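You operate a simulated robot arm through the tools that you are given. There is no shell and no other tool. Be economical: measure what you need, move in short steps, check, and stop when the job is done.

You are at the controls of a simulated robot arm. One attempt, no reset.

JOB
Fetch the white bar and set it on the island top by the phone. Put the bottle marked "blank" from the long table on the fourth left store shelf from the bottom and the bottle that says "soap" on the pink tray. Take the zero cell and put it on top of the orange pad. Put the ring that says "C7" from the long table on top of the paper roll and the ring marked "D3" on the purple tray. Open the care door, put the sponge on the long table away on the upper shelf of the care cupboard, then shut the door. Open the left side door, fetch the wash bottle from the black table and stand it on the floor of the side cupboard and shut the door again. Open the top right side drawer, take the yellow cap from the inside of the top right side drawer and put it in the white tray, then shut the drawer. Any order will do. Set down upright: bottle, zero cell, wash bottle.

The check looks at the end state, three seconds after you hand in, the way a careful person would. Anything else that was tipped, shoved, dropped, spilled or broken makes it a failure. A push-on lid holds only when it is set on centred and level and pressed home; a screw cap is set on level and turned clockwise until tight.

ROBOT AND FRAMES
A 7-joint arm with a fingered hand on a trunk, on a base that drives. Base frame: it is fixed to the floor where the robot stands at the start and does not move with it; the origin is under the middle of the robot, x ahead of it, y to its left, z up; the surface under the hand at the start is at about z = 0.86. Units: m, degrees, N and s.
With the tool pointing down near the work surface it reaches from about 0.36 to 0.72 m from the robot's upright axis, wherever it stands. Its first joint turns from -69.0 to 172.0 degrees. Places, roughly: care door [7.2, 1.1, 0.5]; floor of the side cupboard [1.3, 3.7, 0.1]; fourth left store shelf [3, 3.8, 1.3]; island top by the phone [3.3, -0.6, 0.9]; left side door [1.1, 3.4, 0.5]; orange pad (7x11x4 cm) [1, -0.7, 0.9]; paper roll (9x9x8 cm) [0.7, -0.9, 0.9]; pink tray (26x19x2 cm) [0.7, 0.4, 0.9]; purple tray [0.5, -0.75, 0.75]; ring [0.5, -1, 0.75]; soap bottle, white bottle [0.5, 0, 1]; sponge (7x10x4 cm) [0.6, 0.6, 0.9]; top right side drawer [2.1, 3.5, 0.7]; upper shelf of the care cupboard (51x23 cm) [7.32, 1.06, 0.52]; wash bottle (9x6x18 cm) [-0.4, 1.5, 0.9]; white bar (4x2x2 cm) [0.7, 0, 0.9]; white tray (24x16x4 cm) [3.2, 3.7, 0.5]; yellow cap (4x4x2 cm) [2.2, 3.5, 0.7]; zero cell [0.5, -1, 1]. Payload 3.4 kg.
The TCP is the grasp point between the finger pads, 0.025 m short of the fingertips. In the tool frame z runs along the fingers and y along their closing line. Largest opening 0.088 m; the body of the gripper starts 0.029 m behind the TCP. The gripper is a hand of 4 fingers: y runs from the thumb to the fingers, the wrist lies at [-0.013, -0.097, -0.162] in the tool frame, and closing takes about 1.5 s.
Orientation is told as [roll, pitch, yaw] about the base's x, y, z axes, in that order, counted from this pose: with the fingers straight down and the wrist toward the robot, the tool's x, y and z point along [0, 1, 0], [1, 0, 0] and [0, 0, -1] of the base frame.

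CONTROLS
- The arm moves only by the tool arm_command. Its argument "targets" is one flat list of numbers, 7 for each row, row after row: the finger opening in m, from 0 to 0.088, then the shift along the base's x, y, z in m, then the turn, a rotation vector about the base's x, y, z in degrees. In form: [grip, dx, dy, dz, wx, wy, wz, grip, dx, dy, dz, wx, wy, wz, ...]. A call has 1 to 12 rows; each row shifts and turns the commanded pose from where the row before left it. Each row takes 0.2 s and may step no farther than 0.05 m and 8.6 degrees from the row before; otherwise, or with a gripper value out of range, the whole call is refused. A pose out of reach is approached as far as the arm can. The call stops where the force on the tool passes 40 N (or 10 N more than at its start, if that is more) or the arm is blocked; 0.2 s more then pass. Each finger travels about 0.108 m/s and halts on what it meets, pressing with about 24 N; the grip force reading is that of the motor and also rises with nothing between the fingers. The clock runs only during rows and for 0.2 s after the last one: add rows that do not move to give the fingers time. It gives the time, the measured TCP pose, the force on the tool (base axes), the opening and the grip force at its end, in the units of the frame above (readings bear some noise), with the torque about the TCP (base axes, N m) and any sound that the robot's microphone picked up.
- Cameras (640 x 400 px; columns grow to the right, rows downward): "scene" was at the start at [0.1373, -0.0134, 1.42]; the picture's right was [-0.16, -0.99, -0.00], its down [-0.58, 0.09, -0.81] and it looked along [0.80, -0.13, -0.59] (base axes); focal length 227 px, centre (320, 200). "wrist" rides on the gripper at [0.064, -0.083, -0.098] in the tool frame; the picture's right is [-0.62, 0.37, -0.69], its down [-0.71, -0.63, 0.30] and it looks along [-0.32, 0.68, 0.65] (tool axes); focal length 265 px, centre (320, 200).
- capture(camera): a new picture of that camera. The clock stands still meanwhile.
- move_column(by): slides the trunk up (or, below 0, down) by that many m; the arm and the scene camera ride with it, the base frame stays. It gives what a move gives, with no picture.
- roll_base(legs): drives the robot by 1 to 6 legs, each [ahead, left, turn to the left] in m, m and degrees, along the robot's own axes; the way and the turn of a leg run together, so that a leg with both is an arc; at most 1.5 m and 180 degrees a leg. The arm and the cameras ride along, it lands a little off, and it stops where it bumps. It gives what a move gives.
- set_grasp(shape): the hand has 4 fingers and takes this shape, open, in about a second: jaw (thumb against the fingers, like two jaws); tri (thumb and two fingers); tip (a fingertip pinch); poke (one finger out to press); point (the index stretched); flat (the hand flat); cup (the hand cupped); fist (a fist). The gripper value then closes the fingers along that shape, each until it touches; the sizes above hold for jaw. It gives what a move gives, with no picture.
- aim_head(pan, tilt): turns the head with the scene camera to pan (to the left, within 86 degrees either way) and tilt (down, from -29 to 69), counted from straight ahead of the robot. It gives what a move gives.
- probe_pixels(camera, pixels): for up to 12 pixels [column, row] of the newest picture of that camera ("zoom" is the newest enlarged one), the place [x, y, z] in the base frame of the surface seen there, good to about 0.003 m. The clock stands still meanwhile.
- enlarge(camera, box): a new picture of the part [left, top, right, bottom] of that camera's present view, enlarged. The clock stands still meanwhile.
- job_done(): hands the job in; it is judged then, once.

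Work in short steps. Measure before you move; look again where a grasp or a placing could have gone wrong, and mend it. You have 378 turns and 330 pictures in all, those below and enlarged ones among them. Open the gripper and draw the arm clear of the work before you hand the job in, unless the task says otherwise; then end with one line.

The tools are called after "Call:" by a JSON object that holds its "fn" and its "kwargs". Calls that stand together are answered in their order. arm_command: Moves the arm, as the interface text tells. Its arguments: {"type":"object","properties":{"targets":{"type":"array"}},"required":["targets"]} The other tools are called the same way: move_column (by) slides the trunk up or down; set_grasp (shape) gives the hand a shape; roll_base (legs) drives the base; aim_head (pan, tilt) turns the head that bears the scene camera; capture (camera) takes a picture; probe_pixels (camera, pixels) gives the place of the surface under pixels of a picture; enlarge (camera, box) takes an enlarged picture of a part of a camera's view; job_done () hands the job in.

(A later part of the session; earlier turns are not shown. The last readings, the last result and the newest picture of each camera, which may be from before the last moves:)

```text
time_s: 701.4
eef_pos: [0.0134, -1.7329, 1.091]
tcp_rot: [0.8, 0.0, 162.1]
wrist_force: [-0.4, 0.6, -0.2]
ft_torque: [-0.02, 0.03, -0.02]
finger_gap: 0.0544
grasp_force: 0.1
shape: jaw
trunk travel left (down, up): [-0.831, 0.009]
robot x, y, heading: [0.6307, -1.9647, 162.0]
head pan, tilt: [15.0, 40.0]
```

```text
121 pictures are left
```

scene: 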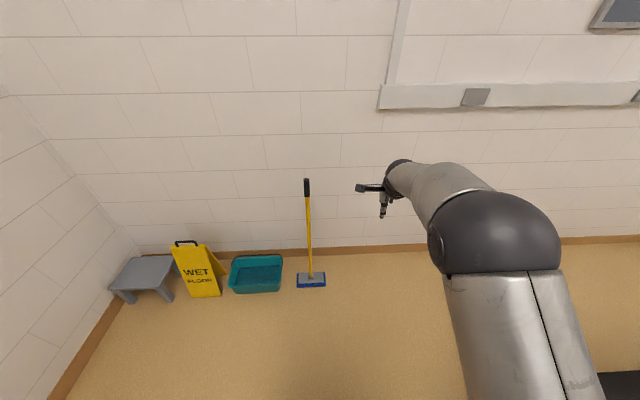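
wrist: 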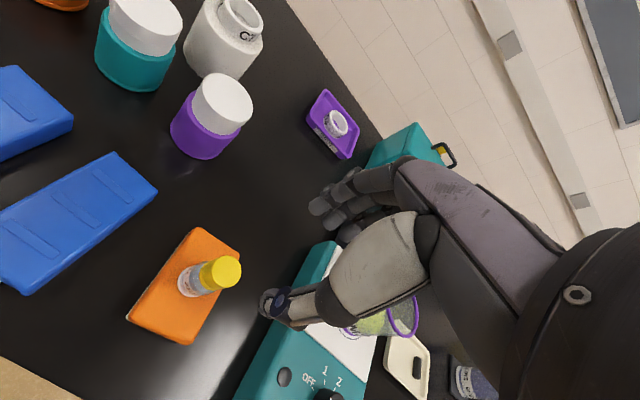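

Everything still stands upright. Probe where the broom and bucket are, to compare with earlier.

Call:
{"fn": "probe_pixels", "kwargs": {"camera": "scene", "pixels": [[311, 280], [307, 185], [255, 285], [203, 270], [300, 283], [310, 240], [278, 265]]}}

Call:
{"fn": "enlarge", "kwargs": {"camera": "scene", "box": [220, 160, 360, 310]}}

```text
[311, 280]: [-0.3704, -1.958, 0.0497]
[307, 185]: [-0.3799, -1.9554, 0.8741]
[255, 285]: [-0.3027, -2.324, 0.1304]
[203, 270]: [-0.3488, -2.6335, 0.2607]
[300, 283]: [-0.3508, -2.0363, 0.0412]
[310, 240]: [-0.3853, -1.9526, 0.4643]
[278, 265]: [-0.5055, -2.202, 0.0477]
```

```text
2.67 times, centred on (290, 235) of scene
```

zoom: 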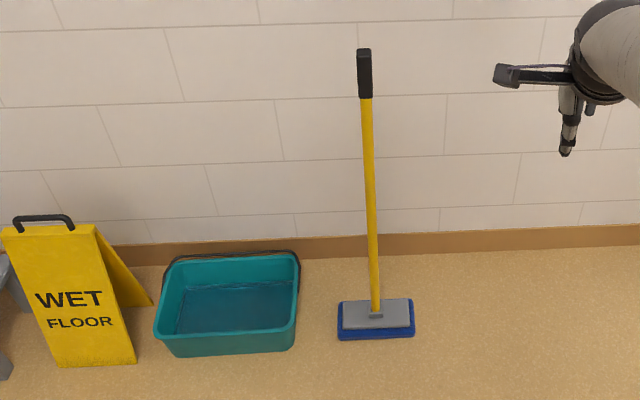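

The broom stands free and unmoved (evidently fixed). Turn to heading 0 and enter the aisle, going further back only past it.

Call:
{"fn": "roll_base", "kwargs": {"legs": [[0, 0, -162], [-0.62, 0.1, 0], [0, 0.75, 0], [-0.28, 0.1, 0], [0, 1.15, 0]]}}

Call:
{"fn": "aim_head", "kwargs": {"pan": 0, "tilt": 45}}

Call:
{"fn": "capture", "kwargs": {"camera": "scene"}}

```text
time_s: 722.2
eef_pos: [0.354, 0.0954, 1.0899]
tcp_rot: [0.7, 0.0, 0.6]
wrist_force: [-0.2, 0.0, -0.8]
ft_torque: [-0.02, -0.02, -0.04]
finger_gap: 0.0544
grasp_force: 0.2
shape: jaw
trunk travel left (down, up): [-0.831, 0.009]
robot x, y, heading: [-0.3055, 0.1131, 0.5]
head pan, tilt: [15.0, 40.0]
```

```text
time_s: 723.0
eef_pos: [0.3548, 0.0948, 1.0906]
tcp_rot: [0.7, 0.0, 0.5]
wrist_force: [-0.3, 1.2, 0.2]
ft_torque: [0.01, 0.01, 0.02]
finger_gap: 0.0547
grasp_force: 0.1
shape: jaw
trunk travel left (down, up): [-0.831, 0.009]
robot x, y, heading: [-0.304, 0.1177, 0.3]
head pan, tilt: [0.0, 45.0]
```

```text
119 pictures are left
```

scene: 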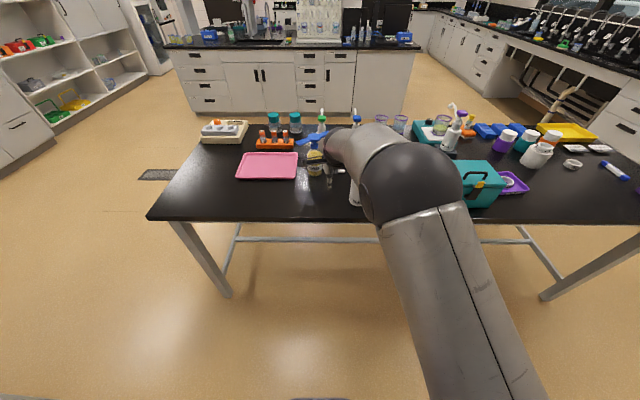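

Turn the hand into the tilted side-grasp orientation (fingers toward −36°, 32° down).

Call:
{"fn": "arm_command", "kwargs": {"targets": [0.06, 0, 0, 0, -5.35, -2.73, 4.92, 0.08, 0, 0, 0, -5.35, -2.73, 4.92, 0.088, 0, 0, 0, -5.35, -2.73, 4.92, 0.088, 0, 0, 0, -5.35, -2.73, 4.92, 0.088, 0, 0, 0, -5.35, -2.73, 4.92, 0.088, 0, 0, 0, -5.35, -2.73, 4.92, 0.088, 0, 0, 0, -5.35, -2.73, 4.92, 0.088, 0, 0, 0, -5.35, -2.73, 4.92, 0.088, 0, 0, 0, -5.35, -2.73, 4.92, 0.088, 0, 0, 0, -5.35, -2.73, 4.92, 0.088, 0, 0, 0, 0, 0, 0]}}

Call:
{"fn": "capture", "kwargs": {"camera": "scene"}}

Call:
{"fn": "capture", "kwargs": {"camera": "wrist"}}

```text
time_s: 725.4
eef_pos: [0.3532, 0.0908, 1.0885]
tcp_rot: [-53.6, -0.8, 50.2]
wrist_force: [0.8, -0.1, 0.7]
ft_torque: [0.01, 0.01, 0.02]
finger_gap: 0.088
grasp_force: 0.1
shape: jaw
out of reach, approached as far as the arm can: row 7
trunk travel left (down, up): [-0.831, 0.009]
robot x, y, heading: [-0.3042, 0.1137, 0.6]
head pan, tilt: [0.0, 45.0]
```

```text
118 pictures are left
```

scene: 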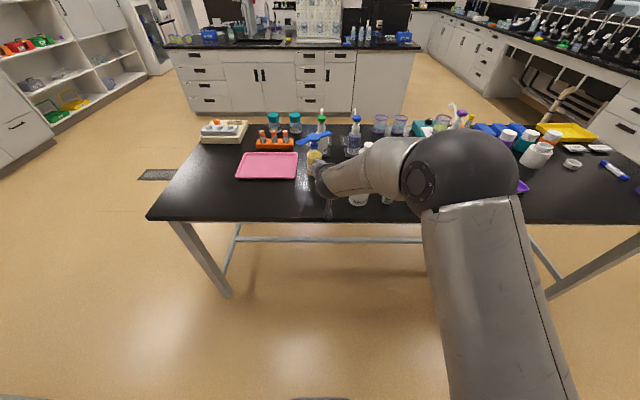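

```text
117 pictures are left
```

wrist: 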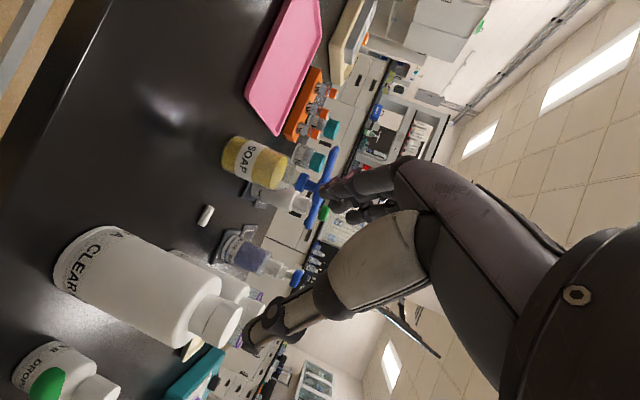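

Lower the trunk to grip height while off the table, then drive to the approach point front-left of the soap bottle.

Call:
{"fn": "move_column", "kwargs": {"by": -0.155}}

Call:
{"fn": "roll_base", "kwargs": {"legs": [[0, 0.14, 0], [0.205, 0, 0]]}}

Call:
{"fn": "capture", "kwargs": {"camera": "scene"}}

Call:
{"fn": "capture", "kwargs": {"camera": "wrist"}}

```text
time_s: 727.2
eef_pos: [0.3531, 0.0913, 0.9346]
tcp_rot: [-53.7, -0.9, 50.1]
wrist_force: [0.0, -0.4, 0.0]
ft_torque: [-0.02, 0.0, 0.01]
finger_gap: 0.0878
grasp_force: 0.1
shape: jaw
trunk travel left (down, up): [-0.676, 0.164]
robot x, y, heading: [-0.3075, 0.1142, 0.3]
head pan, tilt: [0.0, 45.0]
```

```text
time_s: 729.8
eef_pos: [0.5564, 0.2342, 0.933]
tcp_rot: [-53.6, -0.7, 50.1]
wrist_force: [-0.3, -0.5, -0.7]
ft_torque: [0.0, 0.0, 0.04]
finger_gap: 0.088
grasp_force: 0.1
shape: jaw
trunk travel left (down, up): [-0.676, 0.164]
robot x, y, heading: [-0.1047, 0.2606, 0.6]
head pan, tilt: [0.0, 45.0]
```

```text
116 pictures are left
```

scene: 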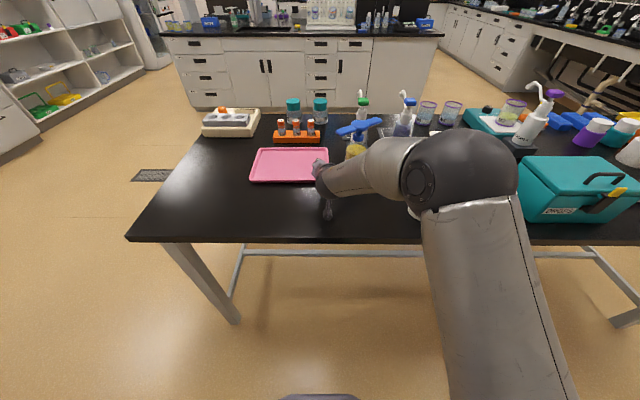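

```text
115 pictures are left
```

wrist: 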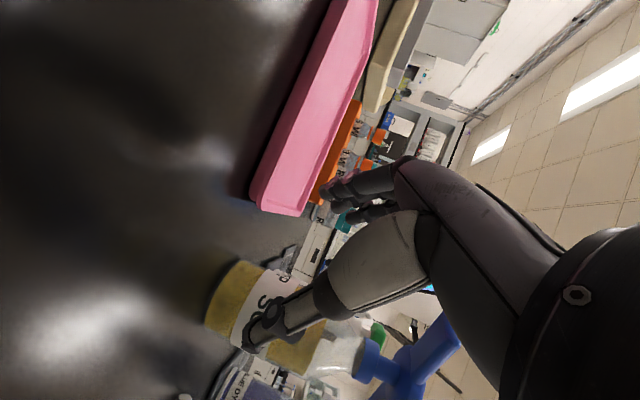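

Call:
{"fn": "probe_pixels", "kwargs": {"camera": "wrist", "pixels": [[235, 300], [225, 270], [215, 310], [260, 290], [300, 345], [345, 350], [375, 362], [255, 270]]}}

Call:
{"fn": "probe_pixels", "kwargs": {"camera": "scene", "pixels": [[357, 152], [347, 150], [364, 147], [358, 127], [341, 130], [378, 124]]}}

```text
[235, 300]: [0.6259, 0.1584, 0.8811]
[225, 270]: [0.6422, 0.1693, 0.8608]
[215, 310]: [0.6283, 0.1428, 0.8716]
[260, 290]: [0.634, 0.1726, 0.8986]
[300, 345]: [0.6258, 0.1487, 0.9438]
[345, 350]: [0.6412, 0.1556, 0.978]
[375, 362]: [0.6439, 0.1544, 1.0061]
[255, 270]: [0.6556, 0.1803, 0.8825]
```

```text
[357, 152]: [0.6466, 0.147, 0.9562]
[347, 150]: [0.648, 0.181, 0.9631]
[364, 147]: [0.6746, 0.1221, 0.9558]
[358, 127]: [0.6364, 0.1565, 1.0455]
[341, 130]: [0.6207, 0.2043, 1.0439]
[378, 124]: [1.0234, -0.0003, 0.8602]
```

Soap centre ≈(0.656,0.150). Advance along the fingers' line with 1 cm lowering.

Call:
{"fn": "arm_command", "kwargs": {"targets": [0.088, 0.02, -0.017, -0.01, 0, 0, 0, 0.088, 0.02, -0.017, 0, 0, 0, 0, 0.088, 0.02, -0.017, 0, 0, 0, 0, 0.088, 0.02, -0.017, 0, 0, 0, 0, 0.088, 0.016, -0.014, 0, 0, 0, 0, 0.088, 0, 0, 0, 0, 0, 0]}}

Call:
{"fn": "capture", "kwargs": {"camera": "wrist"}}

Call:
{"fn": "enlarge", "kwargs": {"camera": "scene", "box": [280, 100, 440, 220]}}

```text
time_s: 731.2
eef_pos: [0.6514, 0.1507, 0.9233]
tcp_rot: [-53.7, -0.8, 50.0]
wrist_force: [0.1, 0.6, -0.3]
ft_torque: [0.03, -0.03, -0.01]
finger_gap: 0.0878
grasp_force: 0.0
shape: jaw
trunk travel left (down, up): [-0.676, 0.164]
robot x, y, heading: [-0.1, 0.2578, 0.3]
head pan, tilt: [0.0, 45.0]
```

```text
114 pictures are left
```

wrist: 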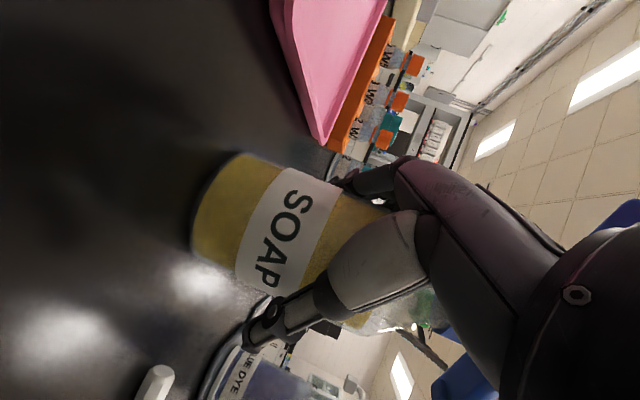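

```text
3.33 times, centred on (360, 160) of scene
```

zoom: 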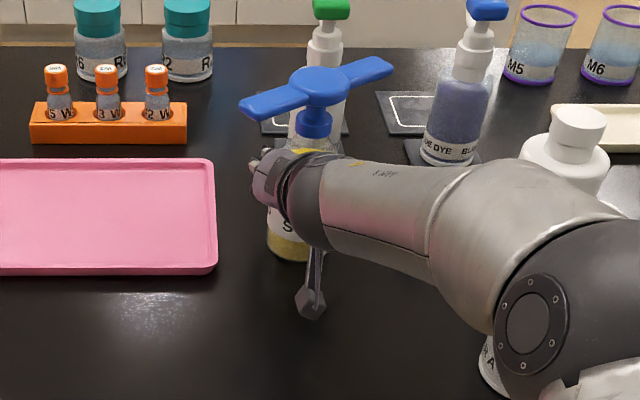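

Bottle between the fingers. Close.

Call:
{"fn": "arm_command", "kwargs": {"targets": [0.07, 0, 0, 0, 0, 0, 0, 0.06, 0, 0, 0, 0, 0, 0, 0.05, 0, 0, 0, 0, 0, 0, 0.045, 0, 0, 0, 0, 0, 0, 0.045, 0, 0, 0, 0, 0, 0, 0.045, 0, 0, 0, 0, 0, 0]}}

Call:
{"fn": "aim_head", "kwargs": {"pan": -25, "tilt": 45}}

Call:
{"fn": "capture", "kwargs": {"camera": "scene"}}

Call:
{"fn": "capture", "kwargs": {"camera": "wrist"}}

```text
time_s: 732.6
eef_pos: [0.6539, 0.1511, 0.9247]
tcp_rot: [-53.6, -0.9, 49.9]
wrist_force: [1.9, -1.7, 0.1]
ft_torque: [-0.06, 0.0, 0.0]
finger_gap: 0.0582
grasp_force: 24.1
shape: jaw
trunk travel left (down, up): [-0.676, 0.164]
robot x, y, heading: [-0.1022, 0.2588, 0.4]
head pan, tilt: [0.0, 45.0]
```

```text
time_s: 733.5
eef_pos: [0.6533, 0.1516, 0.9228]
tcp_rot: [-53.6, -0.8, 50.2]
wrist_force: [2.1, -1.2, -0.7]
ft_torque: [-0.06, -0.01, 0.02]
finger_gap: 0.0582
grasp_force: 24.0
shape: jaw
trunk travel left (down, up): [-0.676, 0.164]
robot x, y, heading: [-0.0995, 0.2598, 0.3]
head pan, tilt: [-25.0, 45.0]
```

```text
112 pictures are left
```

scene: 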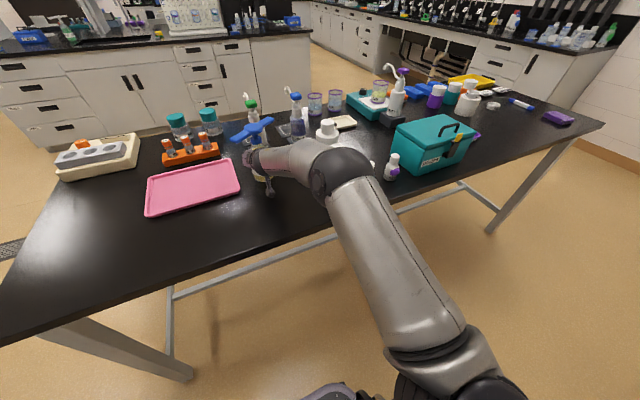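

```text
111 pictures are left
```

wrist: 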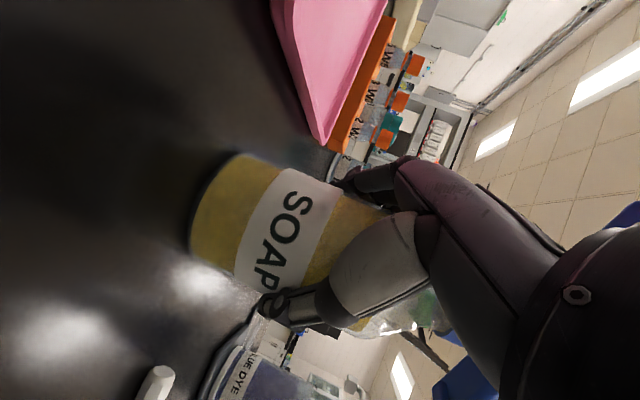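

Gripped. Lift 0.06 with the trunk (the whole arm rises), then check the CLEAR bottles.

Call:
{"fn": "move_column", "kwargs": {"by": 0.06}}

Call:
{"fn": "roll_base", "kwargs": {"legs": [[0, 0.21, 0]]}}

Call:
{"fn": "capture", "kwargs": {"camera": "scene"}}

Call:
{"fn": "capture", "kwargs": {"camera": "wrist"}}

```text
time_s: 734.5
eef_pos: [0.6533, 0.1505, 0.9818]
tcp_rot: [-53.5, -0.8, 50.1]
wrist_force: [0.6, -0.1, -5.7]
ft_torque: [-0.01, 0.03, -0.01]
finger_gap: 0.0579
grasp_force: 23.7
shape: jaw
trunk travel left (down, up): [-0.736, 0.104]
robot x, y, heading: [-0.0979, 0.2573, 0.7]
head pan, tilt: [-25.0, 45.0]
```

```text
time_s: 736.1
eef_pos: [0.652, 0.3578, 0.9825]
tcp_rot: [-53.7, -0.8, 49.9]
wrist_force: [0.1, 0.7, -5.4]
ft_torque: [-0.02, 0.02, 0.0]
finger_gap: 0.058
grasp_force: 23.6
shape: jaw
trunk travel left (down, up): [-0.736, 0.104]
robot x, y, heading: [-0.1012, 0.4665, 0.4]
head pan, tilt: [-25.0, 45.0]
```

```text
110 pictures are left
```

scene: 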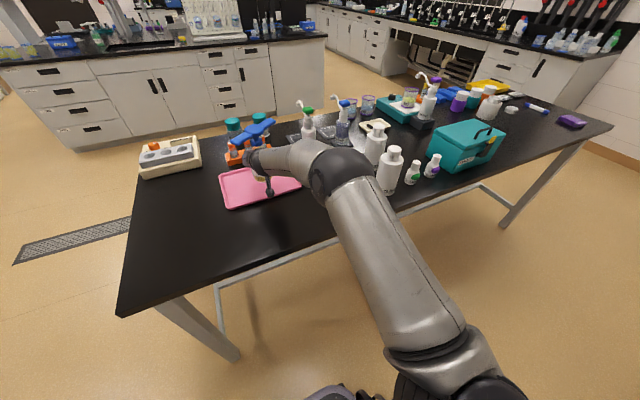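

```text
109 pictures are left
```

wrist: 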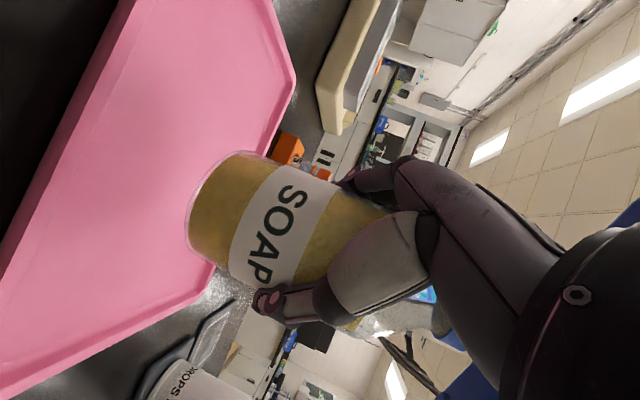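

CLEAR bottles still stand. The soap is over the tray; shift +0.03 in x and lower to z≈0.929.

Call:
{"fn": "arm_command", "kwargs": {"targets": [0.045, 0.015, 0.003, 0, 0, 0, 0, 0.045, 0.015, 0.003, 0, 0, 0, 0, 0.045, 0, 0, -0.02, 0, 0, 0, 0.045, 0, 0, -0.02, 0, 0, 0, 0.045, 0, 0, -0.01, 0, 0, 0, 0.045, 0, 0, 0, 0, 0, 0]}}

Call:
{"fn": "arm_command", "kwargs": {"targets": [0.045, 0, 0, -0.003, 0, 0, 0, 0.045, 0, 0, 0, 0, 0, 0]}}

Call:
{"fn": "aim_head", "kwargs": {"pan": 5, "tilt": 45}}

Call:
{"fn": "enlarge", "kwargs": {"camera": "scene", "box": [230, 100, 430, 240]}}

```text
time_s: 737.5
eef_pos: [0.6772, 0.362, 0.9321]
tcp_rot: [-53.7, -0.9, 49.8]
wrist_force: [0.7, 0.5, -2.5]
ft_torque: [-0.05, 0.06, 0.02]
finger_gap: 0.0577
grasp_force: 24.1
shape: jaw
out of reach, approached as far as the arm can: row 1
trunk travel left (down, up): [-0.736, 0.104]
robot x, y, heading: [-0.1022, 0.4704, 0.2]
head pan, tilt: [-25.0, 45.0]
```

```text
time_s: 738.1
eef_pos: [0.6769, 0.3625, 0.9305]
tcp_rot: [-53.7, -1.0, 49.9]
wrist_force: [0.5, 0.5, 0.9]
ft_torque: [-0.02, 0.04, 0.01]
finger_gap: 0.0579
grasp_force: 23.8
shape: jaw
trunk travel left (down, up): [-0.736, 0.104]
robot x, y, heading: [-0.1007, 0.4674, 0.1]
head pan, tilt: [-25.0, 45.0]
```

```text
time_s: 739.0
eef_pos: [0.6767, 0.3631, 0.9296]
tcp_rot: [-53.7, -0.7, 49.8]
wrist_force: [3.0, 1.2, 1.8]
ft_torque: [-0.02, 0.05, 0.01]
finger_gap: 0.0579
grasp_force: 23.5
shape: jaw
trunk travel left (down, up): [-0.736, 0.104]
robot x, y, heading: [-0.0999, 0.467, 0.4]
head pan, tilt: [5.0, 45.0]
```

```text
2.86 times, centred on (330, 170) of scene
```

zoom: 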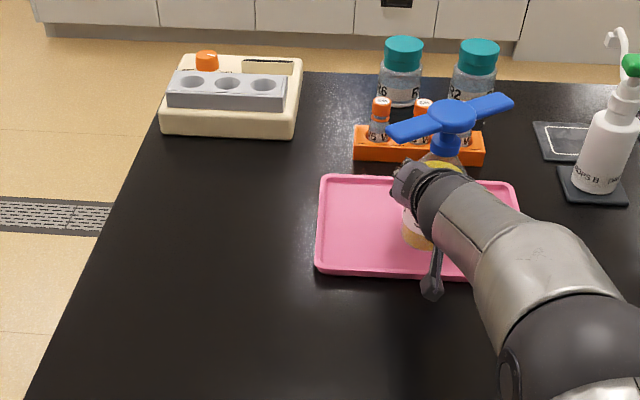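

Weight is off: the soap rests in the tray. Open and withdraw along the fingers' line.

Call:
{"fn": "arm_command", "kwargs": {"targets": [0.062, 0, 0, 0, 0, 0, 0, 0.075, 0, 0, 0, 0, 0, 0, 0.088, 0, 0, 0, 0, 0, 0, 0.088, 0, 0, 0, 0, 0, 0, 0.088, -0.015, 0.0125, 0, 0, 0, 0, 0.088, -0.023, 0.019, 0, 0, 0, 0, 0.088, -0.023, 0.019, 0, 0, 0, 0, 0.088, -0.023, 0.019, 0.005, 0, 0, 0, 0.088, 0, 0, 0, 0, 0, 0]}}

Call:
{"fn": "roll_base", "kwargs": {"legs": [[-0.22, 0, 0]]}}

Call:
{"fn": "capture", "kwargs": {"camera": "scene"}}

```text
time_s: 741.0
eef_pos: [0.5913, 0.4306, 0.9343]
tcp_rot: [-53.6, -0.8, 49.9]
wrist_force: [0.7, -0.3, 0.1]
ft_torque: [0.03, 0.03, -0.03]
finger_gap: 0.0876
grasp_force: 0.0
shape: jaw
trunk travel left (down, up): [-0.736, 0.104]
robot x, y, heading: [-0.1042, 0.4672, 0.3]
head pan, tilt: [5.0, 45.0]
```

```text
time_s: 742.7
eef_pos: [0.373, 0.4293, 0.9341]
tcp_rot: [-53.7, -0.8, 49.8]
wrist_force: [0.4, -0.3, 0.3]
ft_torque: [0.03, 0.0, 0.01]
finger_gap: 0.0878
grasp_force: 0.1
shape: jaw
trunk travel left (down, up): [-0.736, 0.104]
robot x, y, heading: [-0.3214, 0.4663, 0.4]
head pan, tilt: [5.0, 45.0]
```

```text
107 pictures are left
```

scene: 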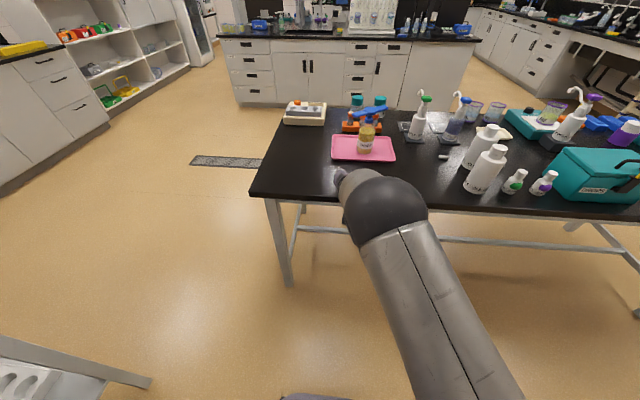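

Soap stands on the pink tray. Last: the white bar. Raise the trunk and turn the hand straight down again.

Call:
{"fn": "move_column", "kwargs": {"by": 0.1}}

Call:
{"fn": "arm_command", "kwargs": {"targets": [0.07, 0, 0, 0.01, 5.58, 2.59, -5.11, 0.06, 0, 0, 0.01, 5.58, 2.59, -5.11, 0.05, 0, 0, 0.01, 5.58, 2.59, -5.11, 0.05, 0, 0, 0.01, 5.58, 2.59, -5.11, 0.05, 0, 0, 0.01, 5.58, 2.59, -5.11, 0.05, 0, 0, 0.01, 5.58, 2.59, -5.11, 0.05, 0, 0, 0, 5.58, 2.59, -5.11, 0.05, 0, 0, 0, 5.58, 2.59, -5.11, 0.05, 0, 0, 0, 5.58, 2.59, -5.11, 0.05, 0, 0, 0, 0, 0, 0]}}

```text
time_s: 744.0
eef_pos: [0.3744, 0.4282, 1.0335]
tcp_rot: [-53.6, -0.8, 49.9]
wrist_force: [0.6, 0.1, -0.8]
ft_torque: [0.0, -0.01, -0.01]
finger_gap: 0.0877
grasp_force: 0.0
shape: jaw
trunk travel left (down, up): [-0.836, 0.004]
robot x, y, heading: [-0.3197, 0.4649, 0.1]
head pan, tilt: [5.0, 45.0]
```

```text
time_s: 746.2
eef_pos: [0.3764, 0.4256, 1.0864]
tcp_rot: [-6.2, -2.7, 3.9]
wrist_force: [-0.1, -0.5, 0.6]
ft_torque: [0.02, 0.01, 0.03]
finger_gap: 0.0503
grasp_force: 0.1
shape: jaw
out of reach, approached as far as the arm can: row 3, 4
trunk travel left (down, up): [-0.836, 0.004]
robot x, y, heading: [-0.3182, 0.4675, 0.2]
head pan, tilt: [5.0, 45.0]
```

Call:
{"fn": "arm_command", "kwargs": {"targets": [0.05, 0, 0, 0, 6.2, 2.7, -3.9, 0.05, -0.02, 0, 0.03, 0, 0, 0, 0.05, -0.02, 0, 0.03, 0, 0, 0, 0.05, 0, 0, 0, 0, 0, 0]}}

Call:
{"fn": "roll_base", "kwargs": {"legs": [[0, -0.1, -25]]}}

```text
time_s: 747.2
eef_pos: [0.3365, 0.4258, 1.1473]
tcp_rot: [0.0, -0.2, -0.2]
wrist_force: [0.1, 0.0, -0.6]
ft_torque: [-0.02, 0.03, -0.04]
finger_gap: 0.0502
grasp_force: 0.2
shape: jaw
trunk travel left (down, up): [-0.836, 0.004]
robot x, y, heading: [-0.3196, 0.4694, 0.0]
head pan, tilt: [5.0, 45.0]
```

```text
time_s: 748.8
eef_pos: [0.2628, 0.1027, 1.1462]
tcp_rot: [0.0, -0.1, -21.6]
wrist_force: [0.1, 0.0, -0.4]
ft_torque: [-0.02, 0.02, 0.03]
finger_gap: 0.0506
grasp_force: 0.0
shape: jaw
trunk travel left (down, up): [-0.836, 0.004]
robot x, y, heading: [-0.3331, 0.3847, -21.1]
head pan, tilt: [5.0, 45.0]
stopped in leg 1: the robot was blocked; the commanded pose is now the measured one
```

Tail touched the wall; move forward, then finish the turn.

Call:
{"fn": "roll_base", "kwargs": {"legs": [[0.2, 0.077, 0], [0.14, 0.03, -4]]}}

Call:
{"fn": "aim_head", "kwargs": {"pan": 5, "tilt": 50}}

Call:
{"fn": "capture", "kwargs": {"camera": "scene"}}

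Call:
{"fn": "capture", "kwargs": {"camera": "wrist"}}

```text
time_s: 751.4
eef_pos: [0.5997, 0.0396, 1.1477]
tcp_rot: [0.0, -0.3, -25.6]
wrist_force: [0.7, 1.3, 0.2]
ft_torque: [0.01, -0.01, 0.02]
finger_gap: 0.0505
grasp_force: 0.1
shape: jaw
trunk travel left (down, up): [-0.836, 0.004]
robot x, y, heading: [0.0257, 0.3568, -25.2]
head pan, tilt: [5.0, 45.0]
```

```text
time_s: 752.1
eef_pos: [0.6008, 0.0375, 1.147]
tcp_rot: [0.0, -0.2, -25.5]
wrist_force: [-0.6, 0.2, 0.2]
ft_torque: [-0.01, -0.02, -0.03]
finger_gap: 0.0505
grasp_force: 0.0
shape: jaw
trunk travel left (down, up): [-0.836, 0.004]
robot x, y, heading: [0.0265, 0.3559, -25.1]
head pan, tilt: [5.0, 50.0]
```

```text
106 pictures are left
```

scene: 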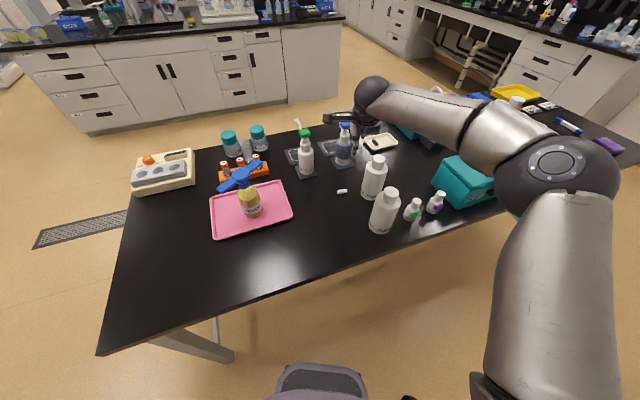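

```text
105 pictures are left
```

wrist: 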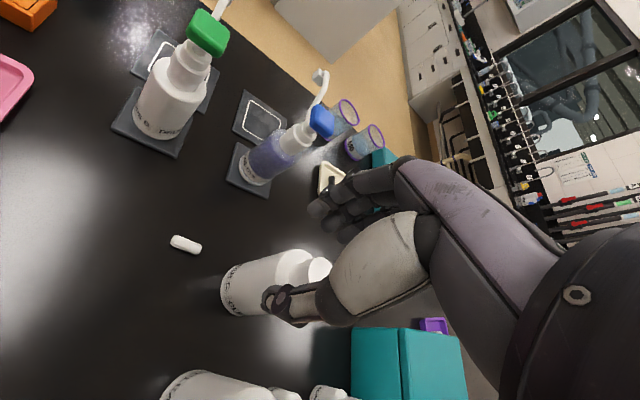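

Call:
{"fn": "probe_pixels", "kwargs": {"camera": "wrist", "pixels": [[186, 244], [175, 239], [197, 250], [263, 160], [320, 270], [295, 258], [250, 185]]}}

Call:
{"fn": "probe_pixels", "kwargs": {"camera": "scene", "pixels": [[343, 190], [376, 160], [391, 195], [380, 90], [430, 110], [490, 135], [550, 160], [365, 195]]}}

```text
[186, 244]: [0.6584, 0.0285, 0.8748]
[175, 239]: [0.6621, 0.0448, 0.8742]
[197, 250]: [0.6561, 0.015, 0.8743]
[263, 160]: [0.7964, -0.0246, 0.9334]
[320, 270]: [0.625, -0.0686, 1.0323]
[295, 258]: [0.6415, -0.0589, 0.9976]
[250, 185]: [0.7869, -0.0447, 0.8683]
```

```text
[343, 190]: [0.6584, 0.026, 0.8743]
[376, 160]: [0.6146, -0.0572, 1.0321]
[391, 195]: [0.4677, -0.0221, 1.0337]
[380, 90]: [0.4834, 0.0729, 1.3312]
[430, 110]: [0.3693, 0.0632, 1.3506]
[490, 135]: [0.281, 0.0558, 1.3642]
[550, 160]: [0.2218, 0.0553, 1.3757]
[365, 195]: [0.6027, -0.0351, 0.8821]
```

Bar centre (0.659,0.0285), axis ~11° off y. Yaw the hand +14°, move above and lower in stages.

Call:
{"fn": "arm_command", "kwargs": {"targets": [0.05, 0.03, -0.005, 0, 0, 0, 7, 0.05, 0.028, -0.004, 0, 0, 0, 7, 0.05, 0, 0, -0.04, 0, 0, 0, 0.05, 0, 0, -0.04, 0, 0, 0, 0.05, 0, 0, -0.04, 0, 0, 0, 0.05, 0, 0, 0, 0, 0, 0]}}

Call:
{"fn": "capture", "kwargs": {"camera": "scene"}}

Call:
{"fn": "capture", "kwargs": {"camera": "wrist"}}

```text
time_s: 753.5
eef_pos: [0.6589, 0.0307, 1.0236]
tcp_rot: [0.0, -0.1, -11.4]
wrist_force: [0.0, 1.1, 0.1]
ft_torque: [0.01, -0.02, 0.0]
finger_gap: 0.0504
grasp_force: 0.0
shape: jaw
trunk travel left (down, up): [-0.836, 0.004]
robot x, y, heading: [0.021, 0.3561, -25.1]
head pan, tilt: [5.0, 50.0]
```

```text
104 pictures are left
```

scene: 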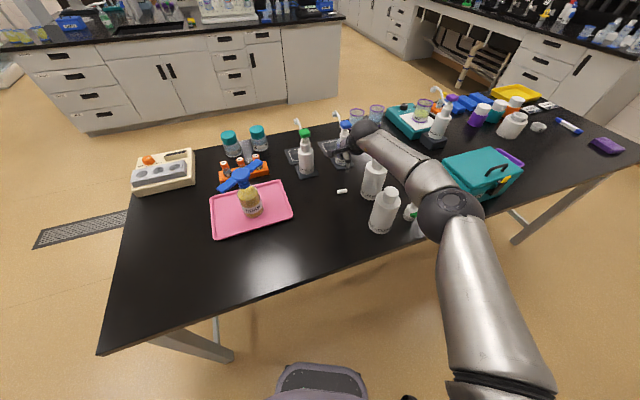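

```text
103 pictures are left
```

wrist: 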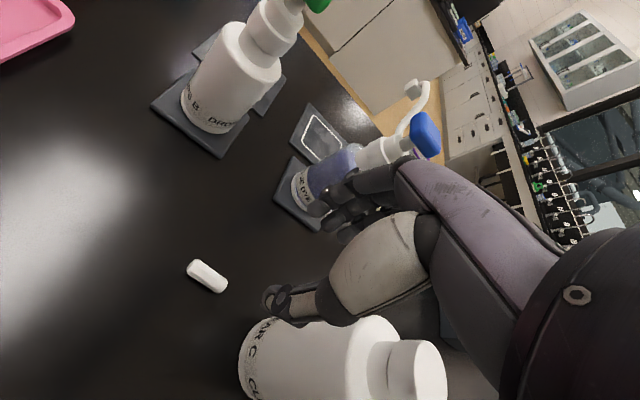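

Call:
{"fn": "probe_pixels", "kwargs": {"camera": "scene", "pixels": [[365, 130], [395, 155], [425, 178], [450, 205], [380, 160], [410, 185], [376, 163], [390, 193]]}}

Call:
{"fn": "probe_pixels", "kwargs": {"camera": "wrist", "pixels": [[207, 275], [195, 266], [220, 286]]}}

```text
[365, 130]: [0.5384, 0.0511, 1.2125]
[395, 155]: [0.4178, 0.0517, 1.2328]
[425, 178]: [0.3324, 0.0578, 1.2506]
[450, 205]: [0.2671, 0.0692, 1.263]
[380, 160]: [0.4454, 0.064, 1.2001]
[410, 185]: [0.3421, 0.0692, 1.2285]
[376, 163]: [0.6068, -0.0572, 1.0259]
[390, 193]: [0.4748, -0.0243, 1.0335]
```

```text
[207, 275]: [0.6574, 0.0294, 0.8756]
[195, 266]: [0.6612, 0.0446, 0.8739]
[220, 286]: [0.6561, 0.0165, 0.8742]
```

Yaw back −8° to give the forearm more room from CLEAR A, lower to 0.93 and check.

Call:
{"fn": "arm_command", "kwargs": {"targets": [0.05, 0, -0.002, -0.03, 0, 0, -8, 0.05, 0, 0, -0.03, 0, 0, 0, 0.05, 0, 0, -0.03, 0, 0, 0, 0.05, 0, 0, 0, 0, 0, 0]}}

Call:
{"fn": "capture", "kwargs": {"camera": "scene"}}

Call:
{"fn": "capture", "kwargs": {"camera": "wrist"}}

```text
time_s: 754.5
eef_pos: [0.6584, 0.0273, 0.9368]
tcp_rot: [0.1, -0.2, -19.5]
wrist_force: [0.4, 0.3, 0.1]
ft_torque: [-0.01, 0.01, 0.01]
finger_gap: 0.0506
grasp_force: 0.1
shape: jaw
trunk travel left (down, up): [-0.836, 0.004]
robot x, y, heading: [0.0295, 0.3545, -25.1]
head pan, tilt: [5.0, 50.0]
```

```text
102 pictures are left
```

scene: 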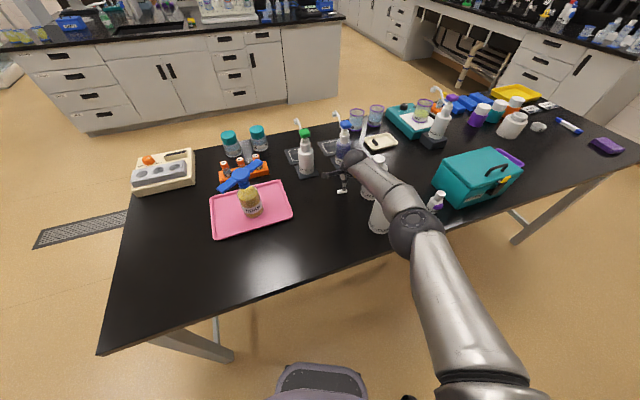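

```text
101 pictures are left
```

wrist: 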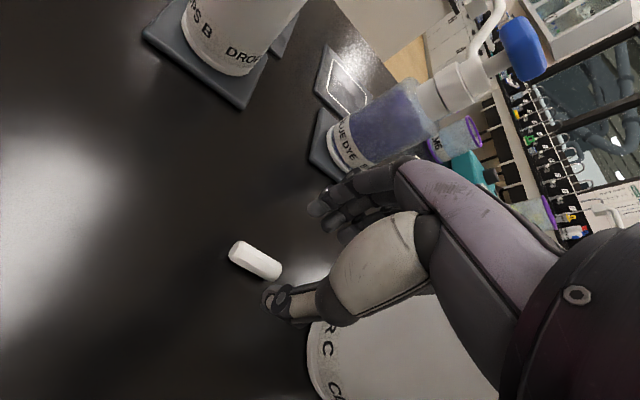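

Call:
{"fn": "probe_pixels", "kwargs": {"camera": "scene", "pixels": [[360, 165], [385, 190], [405, 215], [415, 240], [370, 190], [390, 215], [380, 222]]}}

Call:
{"fn": "enlarge", "kwargs": {"camera": "scene", "box": [310, 120, 450, 250]}}

```text
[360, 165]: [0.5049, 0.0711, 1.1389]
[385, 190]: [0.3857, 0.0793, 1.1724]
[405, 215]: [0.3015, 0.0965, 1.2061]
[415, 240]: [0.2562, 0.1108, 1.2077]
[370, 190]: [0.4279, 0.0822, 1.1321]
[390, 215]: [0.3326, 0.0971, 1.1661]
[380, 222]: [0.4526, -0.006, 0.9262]
```

```text
3.08 times, centred on (380, 185) of scene
```

zoom: 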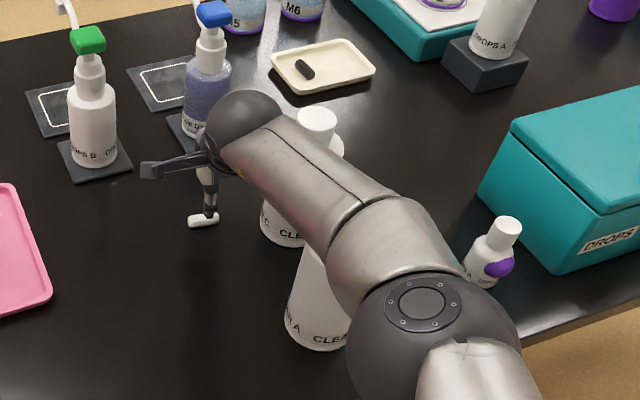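

Forearm is well clear. Lower to 0.8895 and close.

Call:
{"fn": "arm_command", "kwargs": {"targets": [0.05, 0, 0.001, -0.02, 0, 0, 0, 0.05, 0, 0, -0.018, 0, 0, 0, 0.05, 0, 0, -0.009, 0, 0, 0, 0.05, 0, 0, 0, 0, 0, 0]}}

Call:
{"fn": "arm_command", "kwargs": {"targets": [0.035, 0, 0, 0, 0, 0, 0, 0.02, 0, 0, 0, 0, 0, 0, 0.01, 0, 0, 0, 0, 0, 0, 0.008, 0, 0, 0, 0, 0, 0, 0.008, 0, 0, 0, 0, 0, 0]}}

Call:
{"fn": "capture", "kwargs": {"camera": "wrist"}}

```text
time_s: 755.5
eef_pos: [0.6523, 0.0277, 0.8886]
tcp_rot: [0.0, -0.2, -19.3]
wrist_force: [0.0, 0.0, 0.3]
ft_torque: [-0.03, -0.02, -0.01]
finger_gap: 0.0503
grasp_force: 0.1
shape: jaw
out of reach, approached as far as the arm can: row 2, 3
trunk travel left (down, up): [-0.836, 0.004]
robot x, y, heading: [0.0259, 0.3583, -25.1]
head pan, tilt: [5.0, 50.0]
```

```text
time_s: 756.7
eef_pos: [0.6523, 0.0281, 0.8888]
tcp_rot: [0.0, -0.2, -19.5]
wrist_force: [-0.1, 0.0, 0.5]
ft_torque: [-0.01, -0.02, -0.01]
finger_gap: 0.0101
grasp_force: 23.6
shape: jaw
trunk travel left (down, up): [-0.836, 0.004]
robot x, y, heading: [0.025, 0.3576, -25.3]
head pan, tilt: [5.0, 50.0]
```

```text
99 pictures are left
```

wrist: 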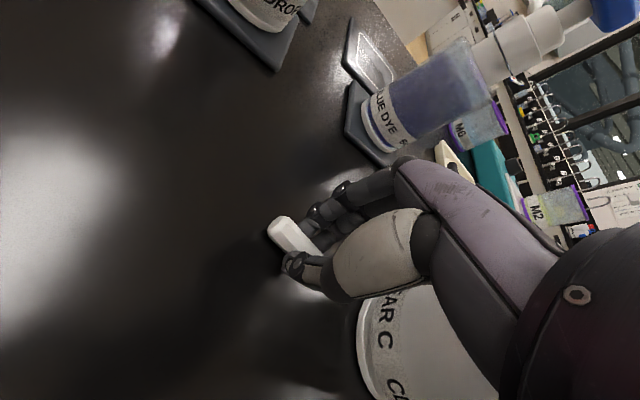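

Bar gripped. Lift straight up 0.2.

Call:
{"fn": "arm_command", "kwargs": {"targets": [0.0, 0, 0, 0.02, 0, 0, 0, 0.0, 0, 0, 0.04, 0, 0, 0, 0.0, 0, 0, 0.04, 0, 0, 0, 0.0, 0, 0, 0.04, 0, 0, 0, 0.0, 0, 0, 0.04, 0, 0, 0, 0.0, 0, 0, 0.03, 0, 0, 0, 0.0, 0, 0, 0, 0, 0, 0]}}

Call:
{"fn": "capture", "kwargs": {"camera": "wrist"}}

Call:
{"fn": "capture", "kwargs": {"camera": "scene"}}

```text
time_s: 758.3
eef_pos: [0.6507, 0.0264, 1.0993]
tcp_rot: [0.0, -0.1, -19.5]
wrist_force: [-0.4, 0.6, -0.1]
ft_torque: [0.0, 0.01, 0.0]
finger_gap: 0.01
grasp_force: 23.6
shape: jaw
trunk travel left (down, up): [-0.836, 0.004]
robot x, y, heading: [0.0263, 0.3561, -25.1]
head pan, tilt: [5.0, 50.0]
```

```text
98 pictures are left
```

wrist: 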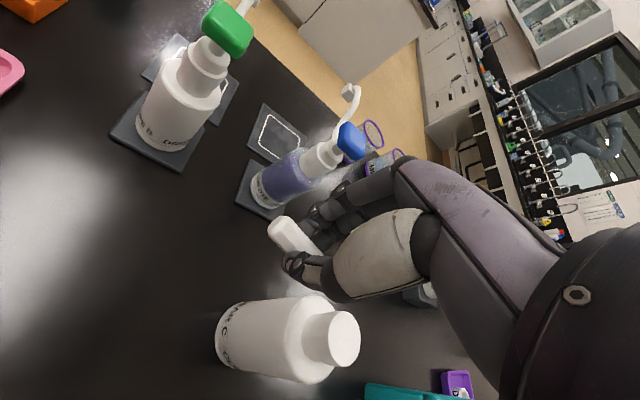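

```text
97 pictures are left
```

scene: 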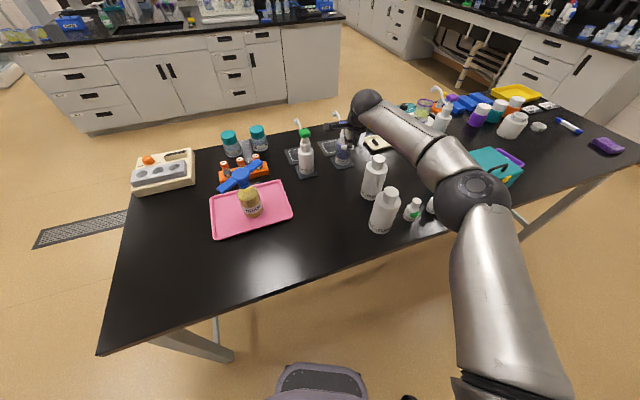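

Bar held. Back out of the aisle through the gap toward the corridor.

Call:
{"fn": "roll_base", "kwargs": {"legs": [[-0.319, 0.093, 0], [0, 0, 66], [0.25, 0.1, 0], [0.3, 0, 0], [0.5, 0, 0]]}}

```text
time_s: 769.1
eef_pos: [1.016, 1.8182, 1.0998]
tcp_rot: [0.0, -0.2, 48.5]
wrist_force: [-0.4, 0.0, -0.6]
ft_torque: [0.0, -0.02, 0.01]
finger_gap: 0.0099
grasp_force: 24.6
shape: jaw
trunk travel left (down, up): [-0.836, 0.004]
robot x, y, heading: [0.4771, 1.3605, 43.0]
head pan, tilt: [5.0, 50.0]
```

Call:
{"fn": "roll_base", "kwargs": {"legs": [[0, 0, -43], [1.4, 0, 0], [0.3, -0.9, 0], [0, -1.05, 0]]}}

Call:
{"fn": "aim_head", "kwargs": {"pan": 0, "tilt": 40}}

Call:
{"fn": "capture", "kwargs": {"camera": "scene"}}

```text
time_s: 787.6
eef_pos: [2.901, -0.603, 1.1011]
tcp_rot: [0.0, -0.2, 6.5]
wrist_force: [-0.7, 0.8, 0.5]
ft_torque: [0.0, 0.0, 0.01]
finger_gap: 0.0103
grasp_force: 24.2
shape: jaw
trunk travel left (down, up): [-0.836, 0.004]
robot x, y, heading: [2.1976, -0.5842, 1.1]
head pan, tilt: [5.0, 50.0]
```

```text
time_s: 788.3
eef_pos: [2.9008, -0.6033, 1.0985]
tcp_rot: [0.1, -0.3, 6.4]
wrist_force: [0.0, 0.2, -0.1]
ft_torque: [0.03, 0.0, -0.01]
finger_gap: 0.0103
grasp_force: 24.0
shape: jaw
trunk travel left (down, up): [-0.836, 0.004]
robot x, y, heading: [2.1971, -0.583, 1.0]
head pan, tilt: [0.0, 40.0]
```

```text
96 pictures are left
```

scene: 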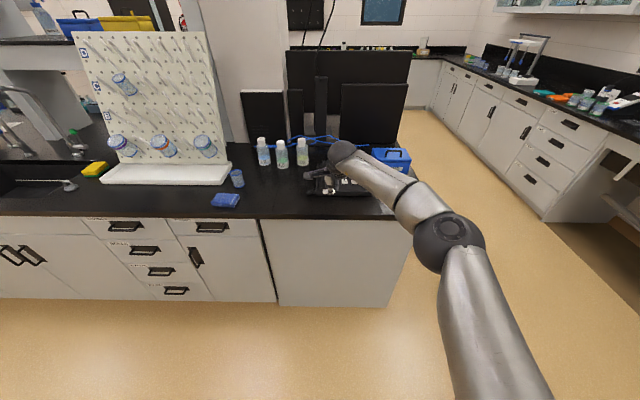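

Shift left a bit to see the phone area.

Call:
{"fn": "roll_base", "kwargs": {"legs": [[0, 0.25, -1]]}}

Call:
{"fn": "capture", "kwargs": {"camera": "scene"}}

Call:
{"fn": "enlarge", "kwargs": {"camera": "scene", "box": [270, 110, 470, 230]}}

```text
time_s: 790.1
eef_pos: [2.8994, -0.3664, 1.0988]
tcp_rot: [0.0, -0.2, 5.6]
wrist_force: [0.2, 0.5, -0.3]
ft_torque: [0.03, 0.01, -0.02]
finger_gap: 0.01
grasp_force: 24.3
shape: jaw
trunk travel left (down, up): [-0.836, 0.004]
robot x, y, heading: [2.1942, -0.3391, -0.4]
head pan, tilt: [0.0, 40.0]
```

```text
95 pictures are left
```

scene: 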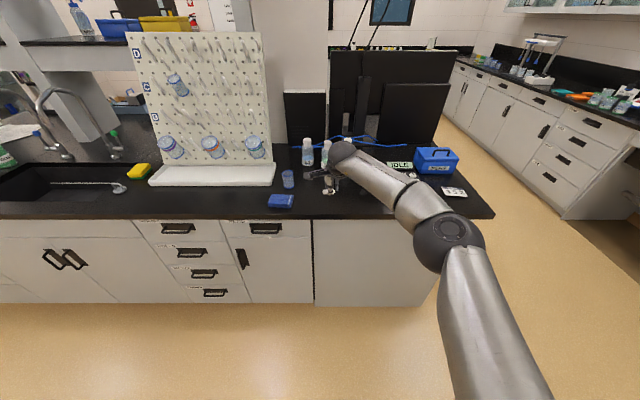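

```text
3.20 times, centred on (370, 170) of scene
```

zoom: 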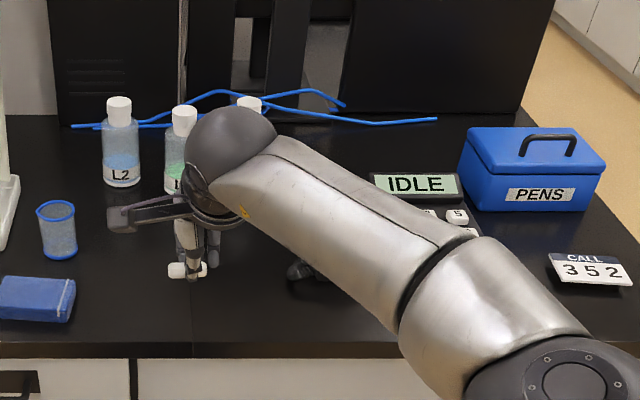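

Call:
{"fn": "capture", "kwargs": {"camera": "wrist"}}

Call:
{"fn": "probe_pixels", "kwargs": {"camera": "zoom", "pixels": [[310, 268], [250, 300], [290, 270], [415, 185], [460, 230], [230, 250], [330, 320], [75, 300], [60, 230], [300, 255]]}}

```text
93 pictures are left
```

wrist: 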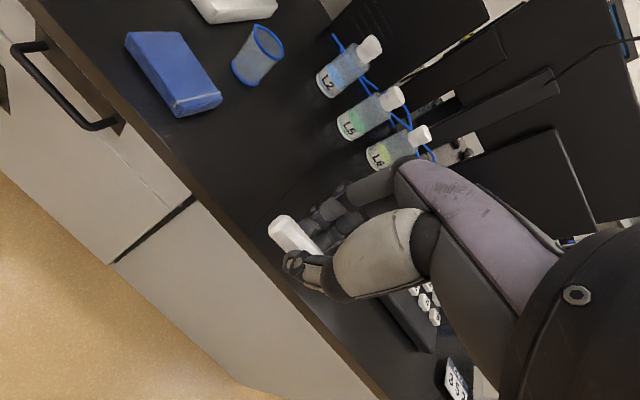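

```text
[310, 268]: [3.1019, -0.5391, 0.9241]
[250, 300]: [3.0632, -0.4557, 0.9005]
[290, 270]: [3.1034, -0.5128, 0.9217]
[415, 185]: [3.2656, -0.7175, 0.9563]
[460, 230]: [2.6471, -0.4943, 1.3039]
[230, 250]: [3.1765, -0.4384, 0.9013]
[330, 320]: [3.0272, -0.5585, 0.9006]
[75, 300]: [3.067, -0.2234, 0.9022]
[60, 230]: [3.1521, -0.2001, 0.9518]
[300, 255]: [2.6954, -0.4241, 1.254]
```

Call:
{"fn": "probe_pixels", "kwargs": {"camera": "wrist", "pixels": [[350, 75], [365, 120], [390, 155], [425, 300], [400, 310], [255, 60], [200, 95], [330, 190], [415, 340]]}}

```text
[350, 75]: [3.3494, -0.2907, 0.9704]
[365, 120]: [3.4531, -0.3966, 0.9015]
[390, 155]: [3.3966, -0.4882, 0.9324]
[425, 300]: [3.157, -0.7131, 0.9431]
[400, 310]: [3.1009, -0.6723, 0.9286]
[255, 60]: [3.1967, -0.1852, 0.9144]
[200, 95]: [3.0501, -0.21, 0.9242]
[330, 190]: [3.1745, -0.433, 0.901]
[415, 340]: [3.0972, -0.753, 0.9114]
```

Target spot (3.15,−0.44), just left of the phone. Drive ahead 0.25, right 0.075.

Call:
{"fn": "roll_base", "kwargs": {"legs": [[0.27, -0.073, 0.4]]}}

Call:
{"fn": "arm_command", "kwargs": {"targets": [0.0, 0, 0, -0.04, 0, 0, 0, 0.0, 0, 0, -0.04, 0, 0, 0, 0.0, 0, 0, -0.04, 0, 0, 0, 0.0, 0, 0, 0, 0, 0, 0]}}

Call:
{"fn": "capture", "kwargs": {"camera": "wrist"}}

Call:
{"fn": "capture", "kwargs": {"camera": "scene"}}

```text
time_s: 792.1
eef_pos: [3.1696, -0.4316, 1.0982]
tcp_rot: [0.1, -0.2, 6.0]
wrist_force: [-0.1, -1.0, -0.4]
ft_torque: [0.02, -0.01, 0.0]
finger_gap: 0.0097
grasp_force: 24.2
shape: jaw
trunk travel left (down, up): [-0.836, 0.004]
robot x, y, heading: [2.4673, -0.4081, 0.6]
head pan, tilt: [0.0, 40.0]
```

```text
time_s: 793.1
eef_pos: [3.1679, -0.4323, 0.9788]
tcp_rot: [0.0, -0.3, 6.1]
wrist_force: [0.4, -0.5, -0.2]
ft_torque: [0.0, 0.0, -0.01]
finger_gap: 0.0103
grasp_force: 24.0
shape: jaw
trunk travel left (down, up): [-0.836, 0.004]
robot x, y, heading: [2.4686, -0.4071, 0.5]
head pan, tilt: [0.0, 40.0]
```

```text
92 pictures are left
```

wrist: 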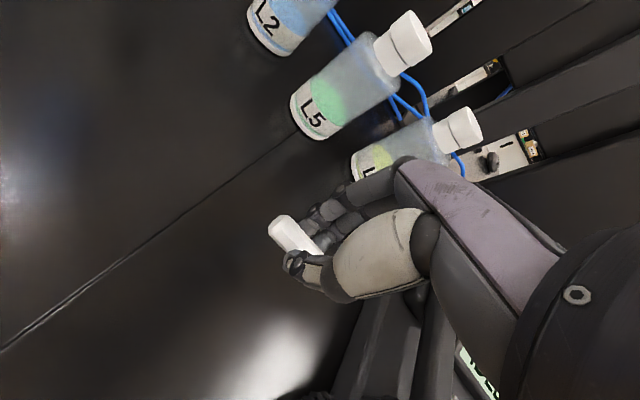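

```text
91 pictures are left
```

scene: 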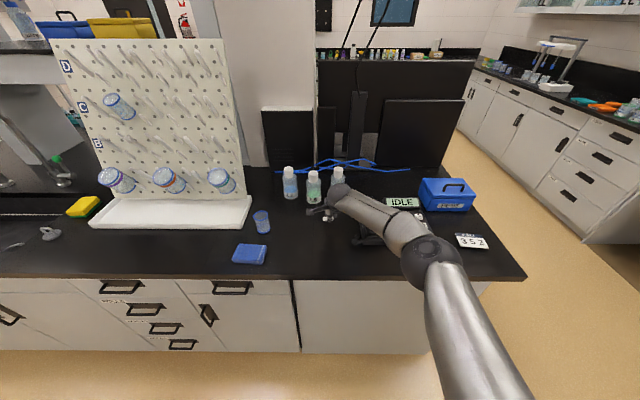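

Lower to z≈0.929 and release.

Call:
{"fn": "arm_command", "kwargs": {"targets": [0.0, 0, -0.005, -0.025, 0, 0, 0, 0.0, 0, 0, -0.017, 0, 0, 0, 0.0, 0, 0, -0.006, 0, 0, 0, 0.0, 0, 0, 0, 0, 0, 0]}}

Call:
{"fn": "capture", "kwargs": {"camera": "wrist"}}

```text
time_s: 794.1
eef_pos: [3.17, -0.4386, 0.9314]
tcp_rot: [0.1, -0.1, 6.0]
wrist_force: [0.6, -0.5, 0.7]
ft_torque: [-0.01, 0.03, 0.0]
finger_gap: 0.01
grasp_force: 24.2
shape: jaw
trunk travel left (down, up): [-0.836, 0.004]
robot x, y, heading: [2.4619, -0.4092, 0.4]
head pan, tilt: [0.0, 40.0]
```

```text
90 pictures are left
```

wrist: 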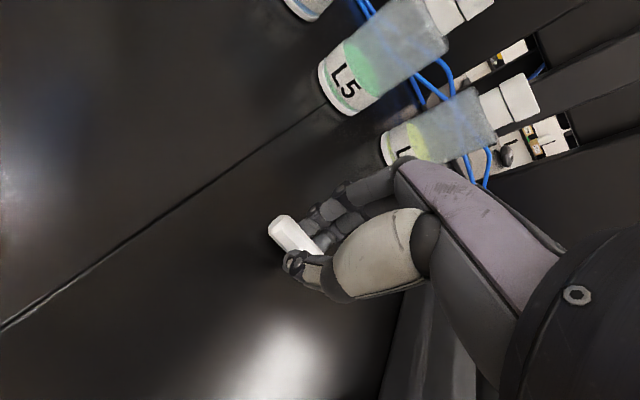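

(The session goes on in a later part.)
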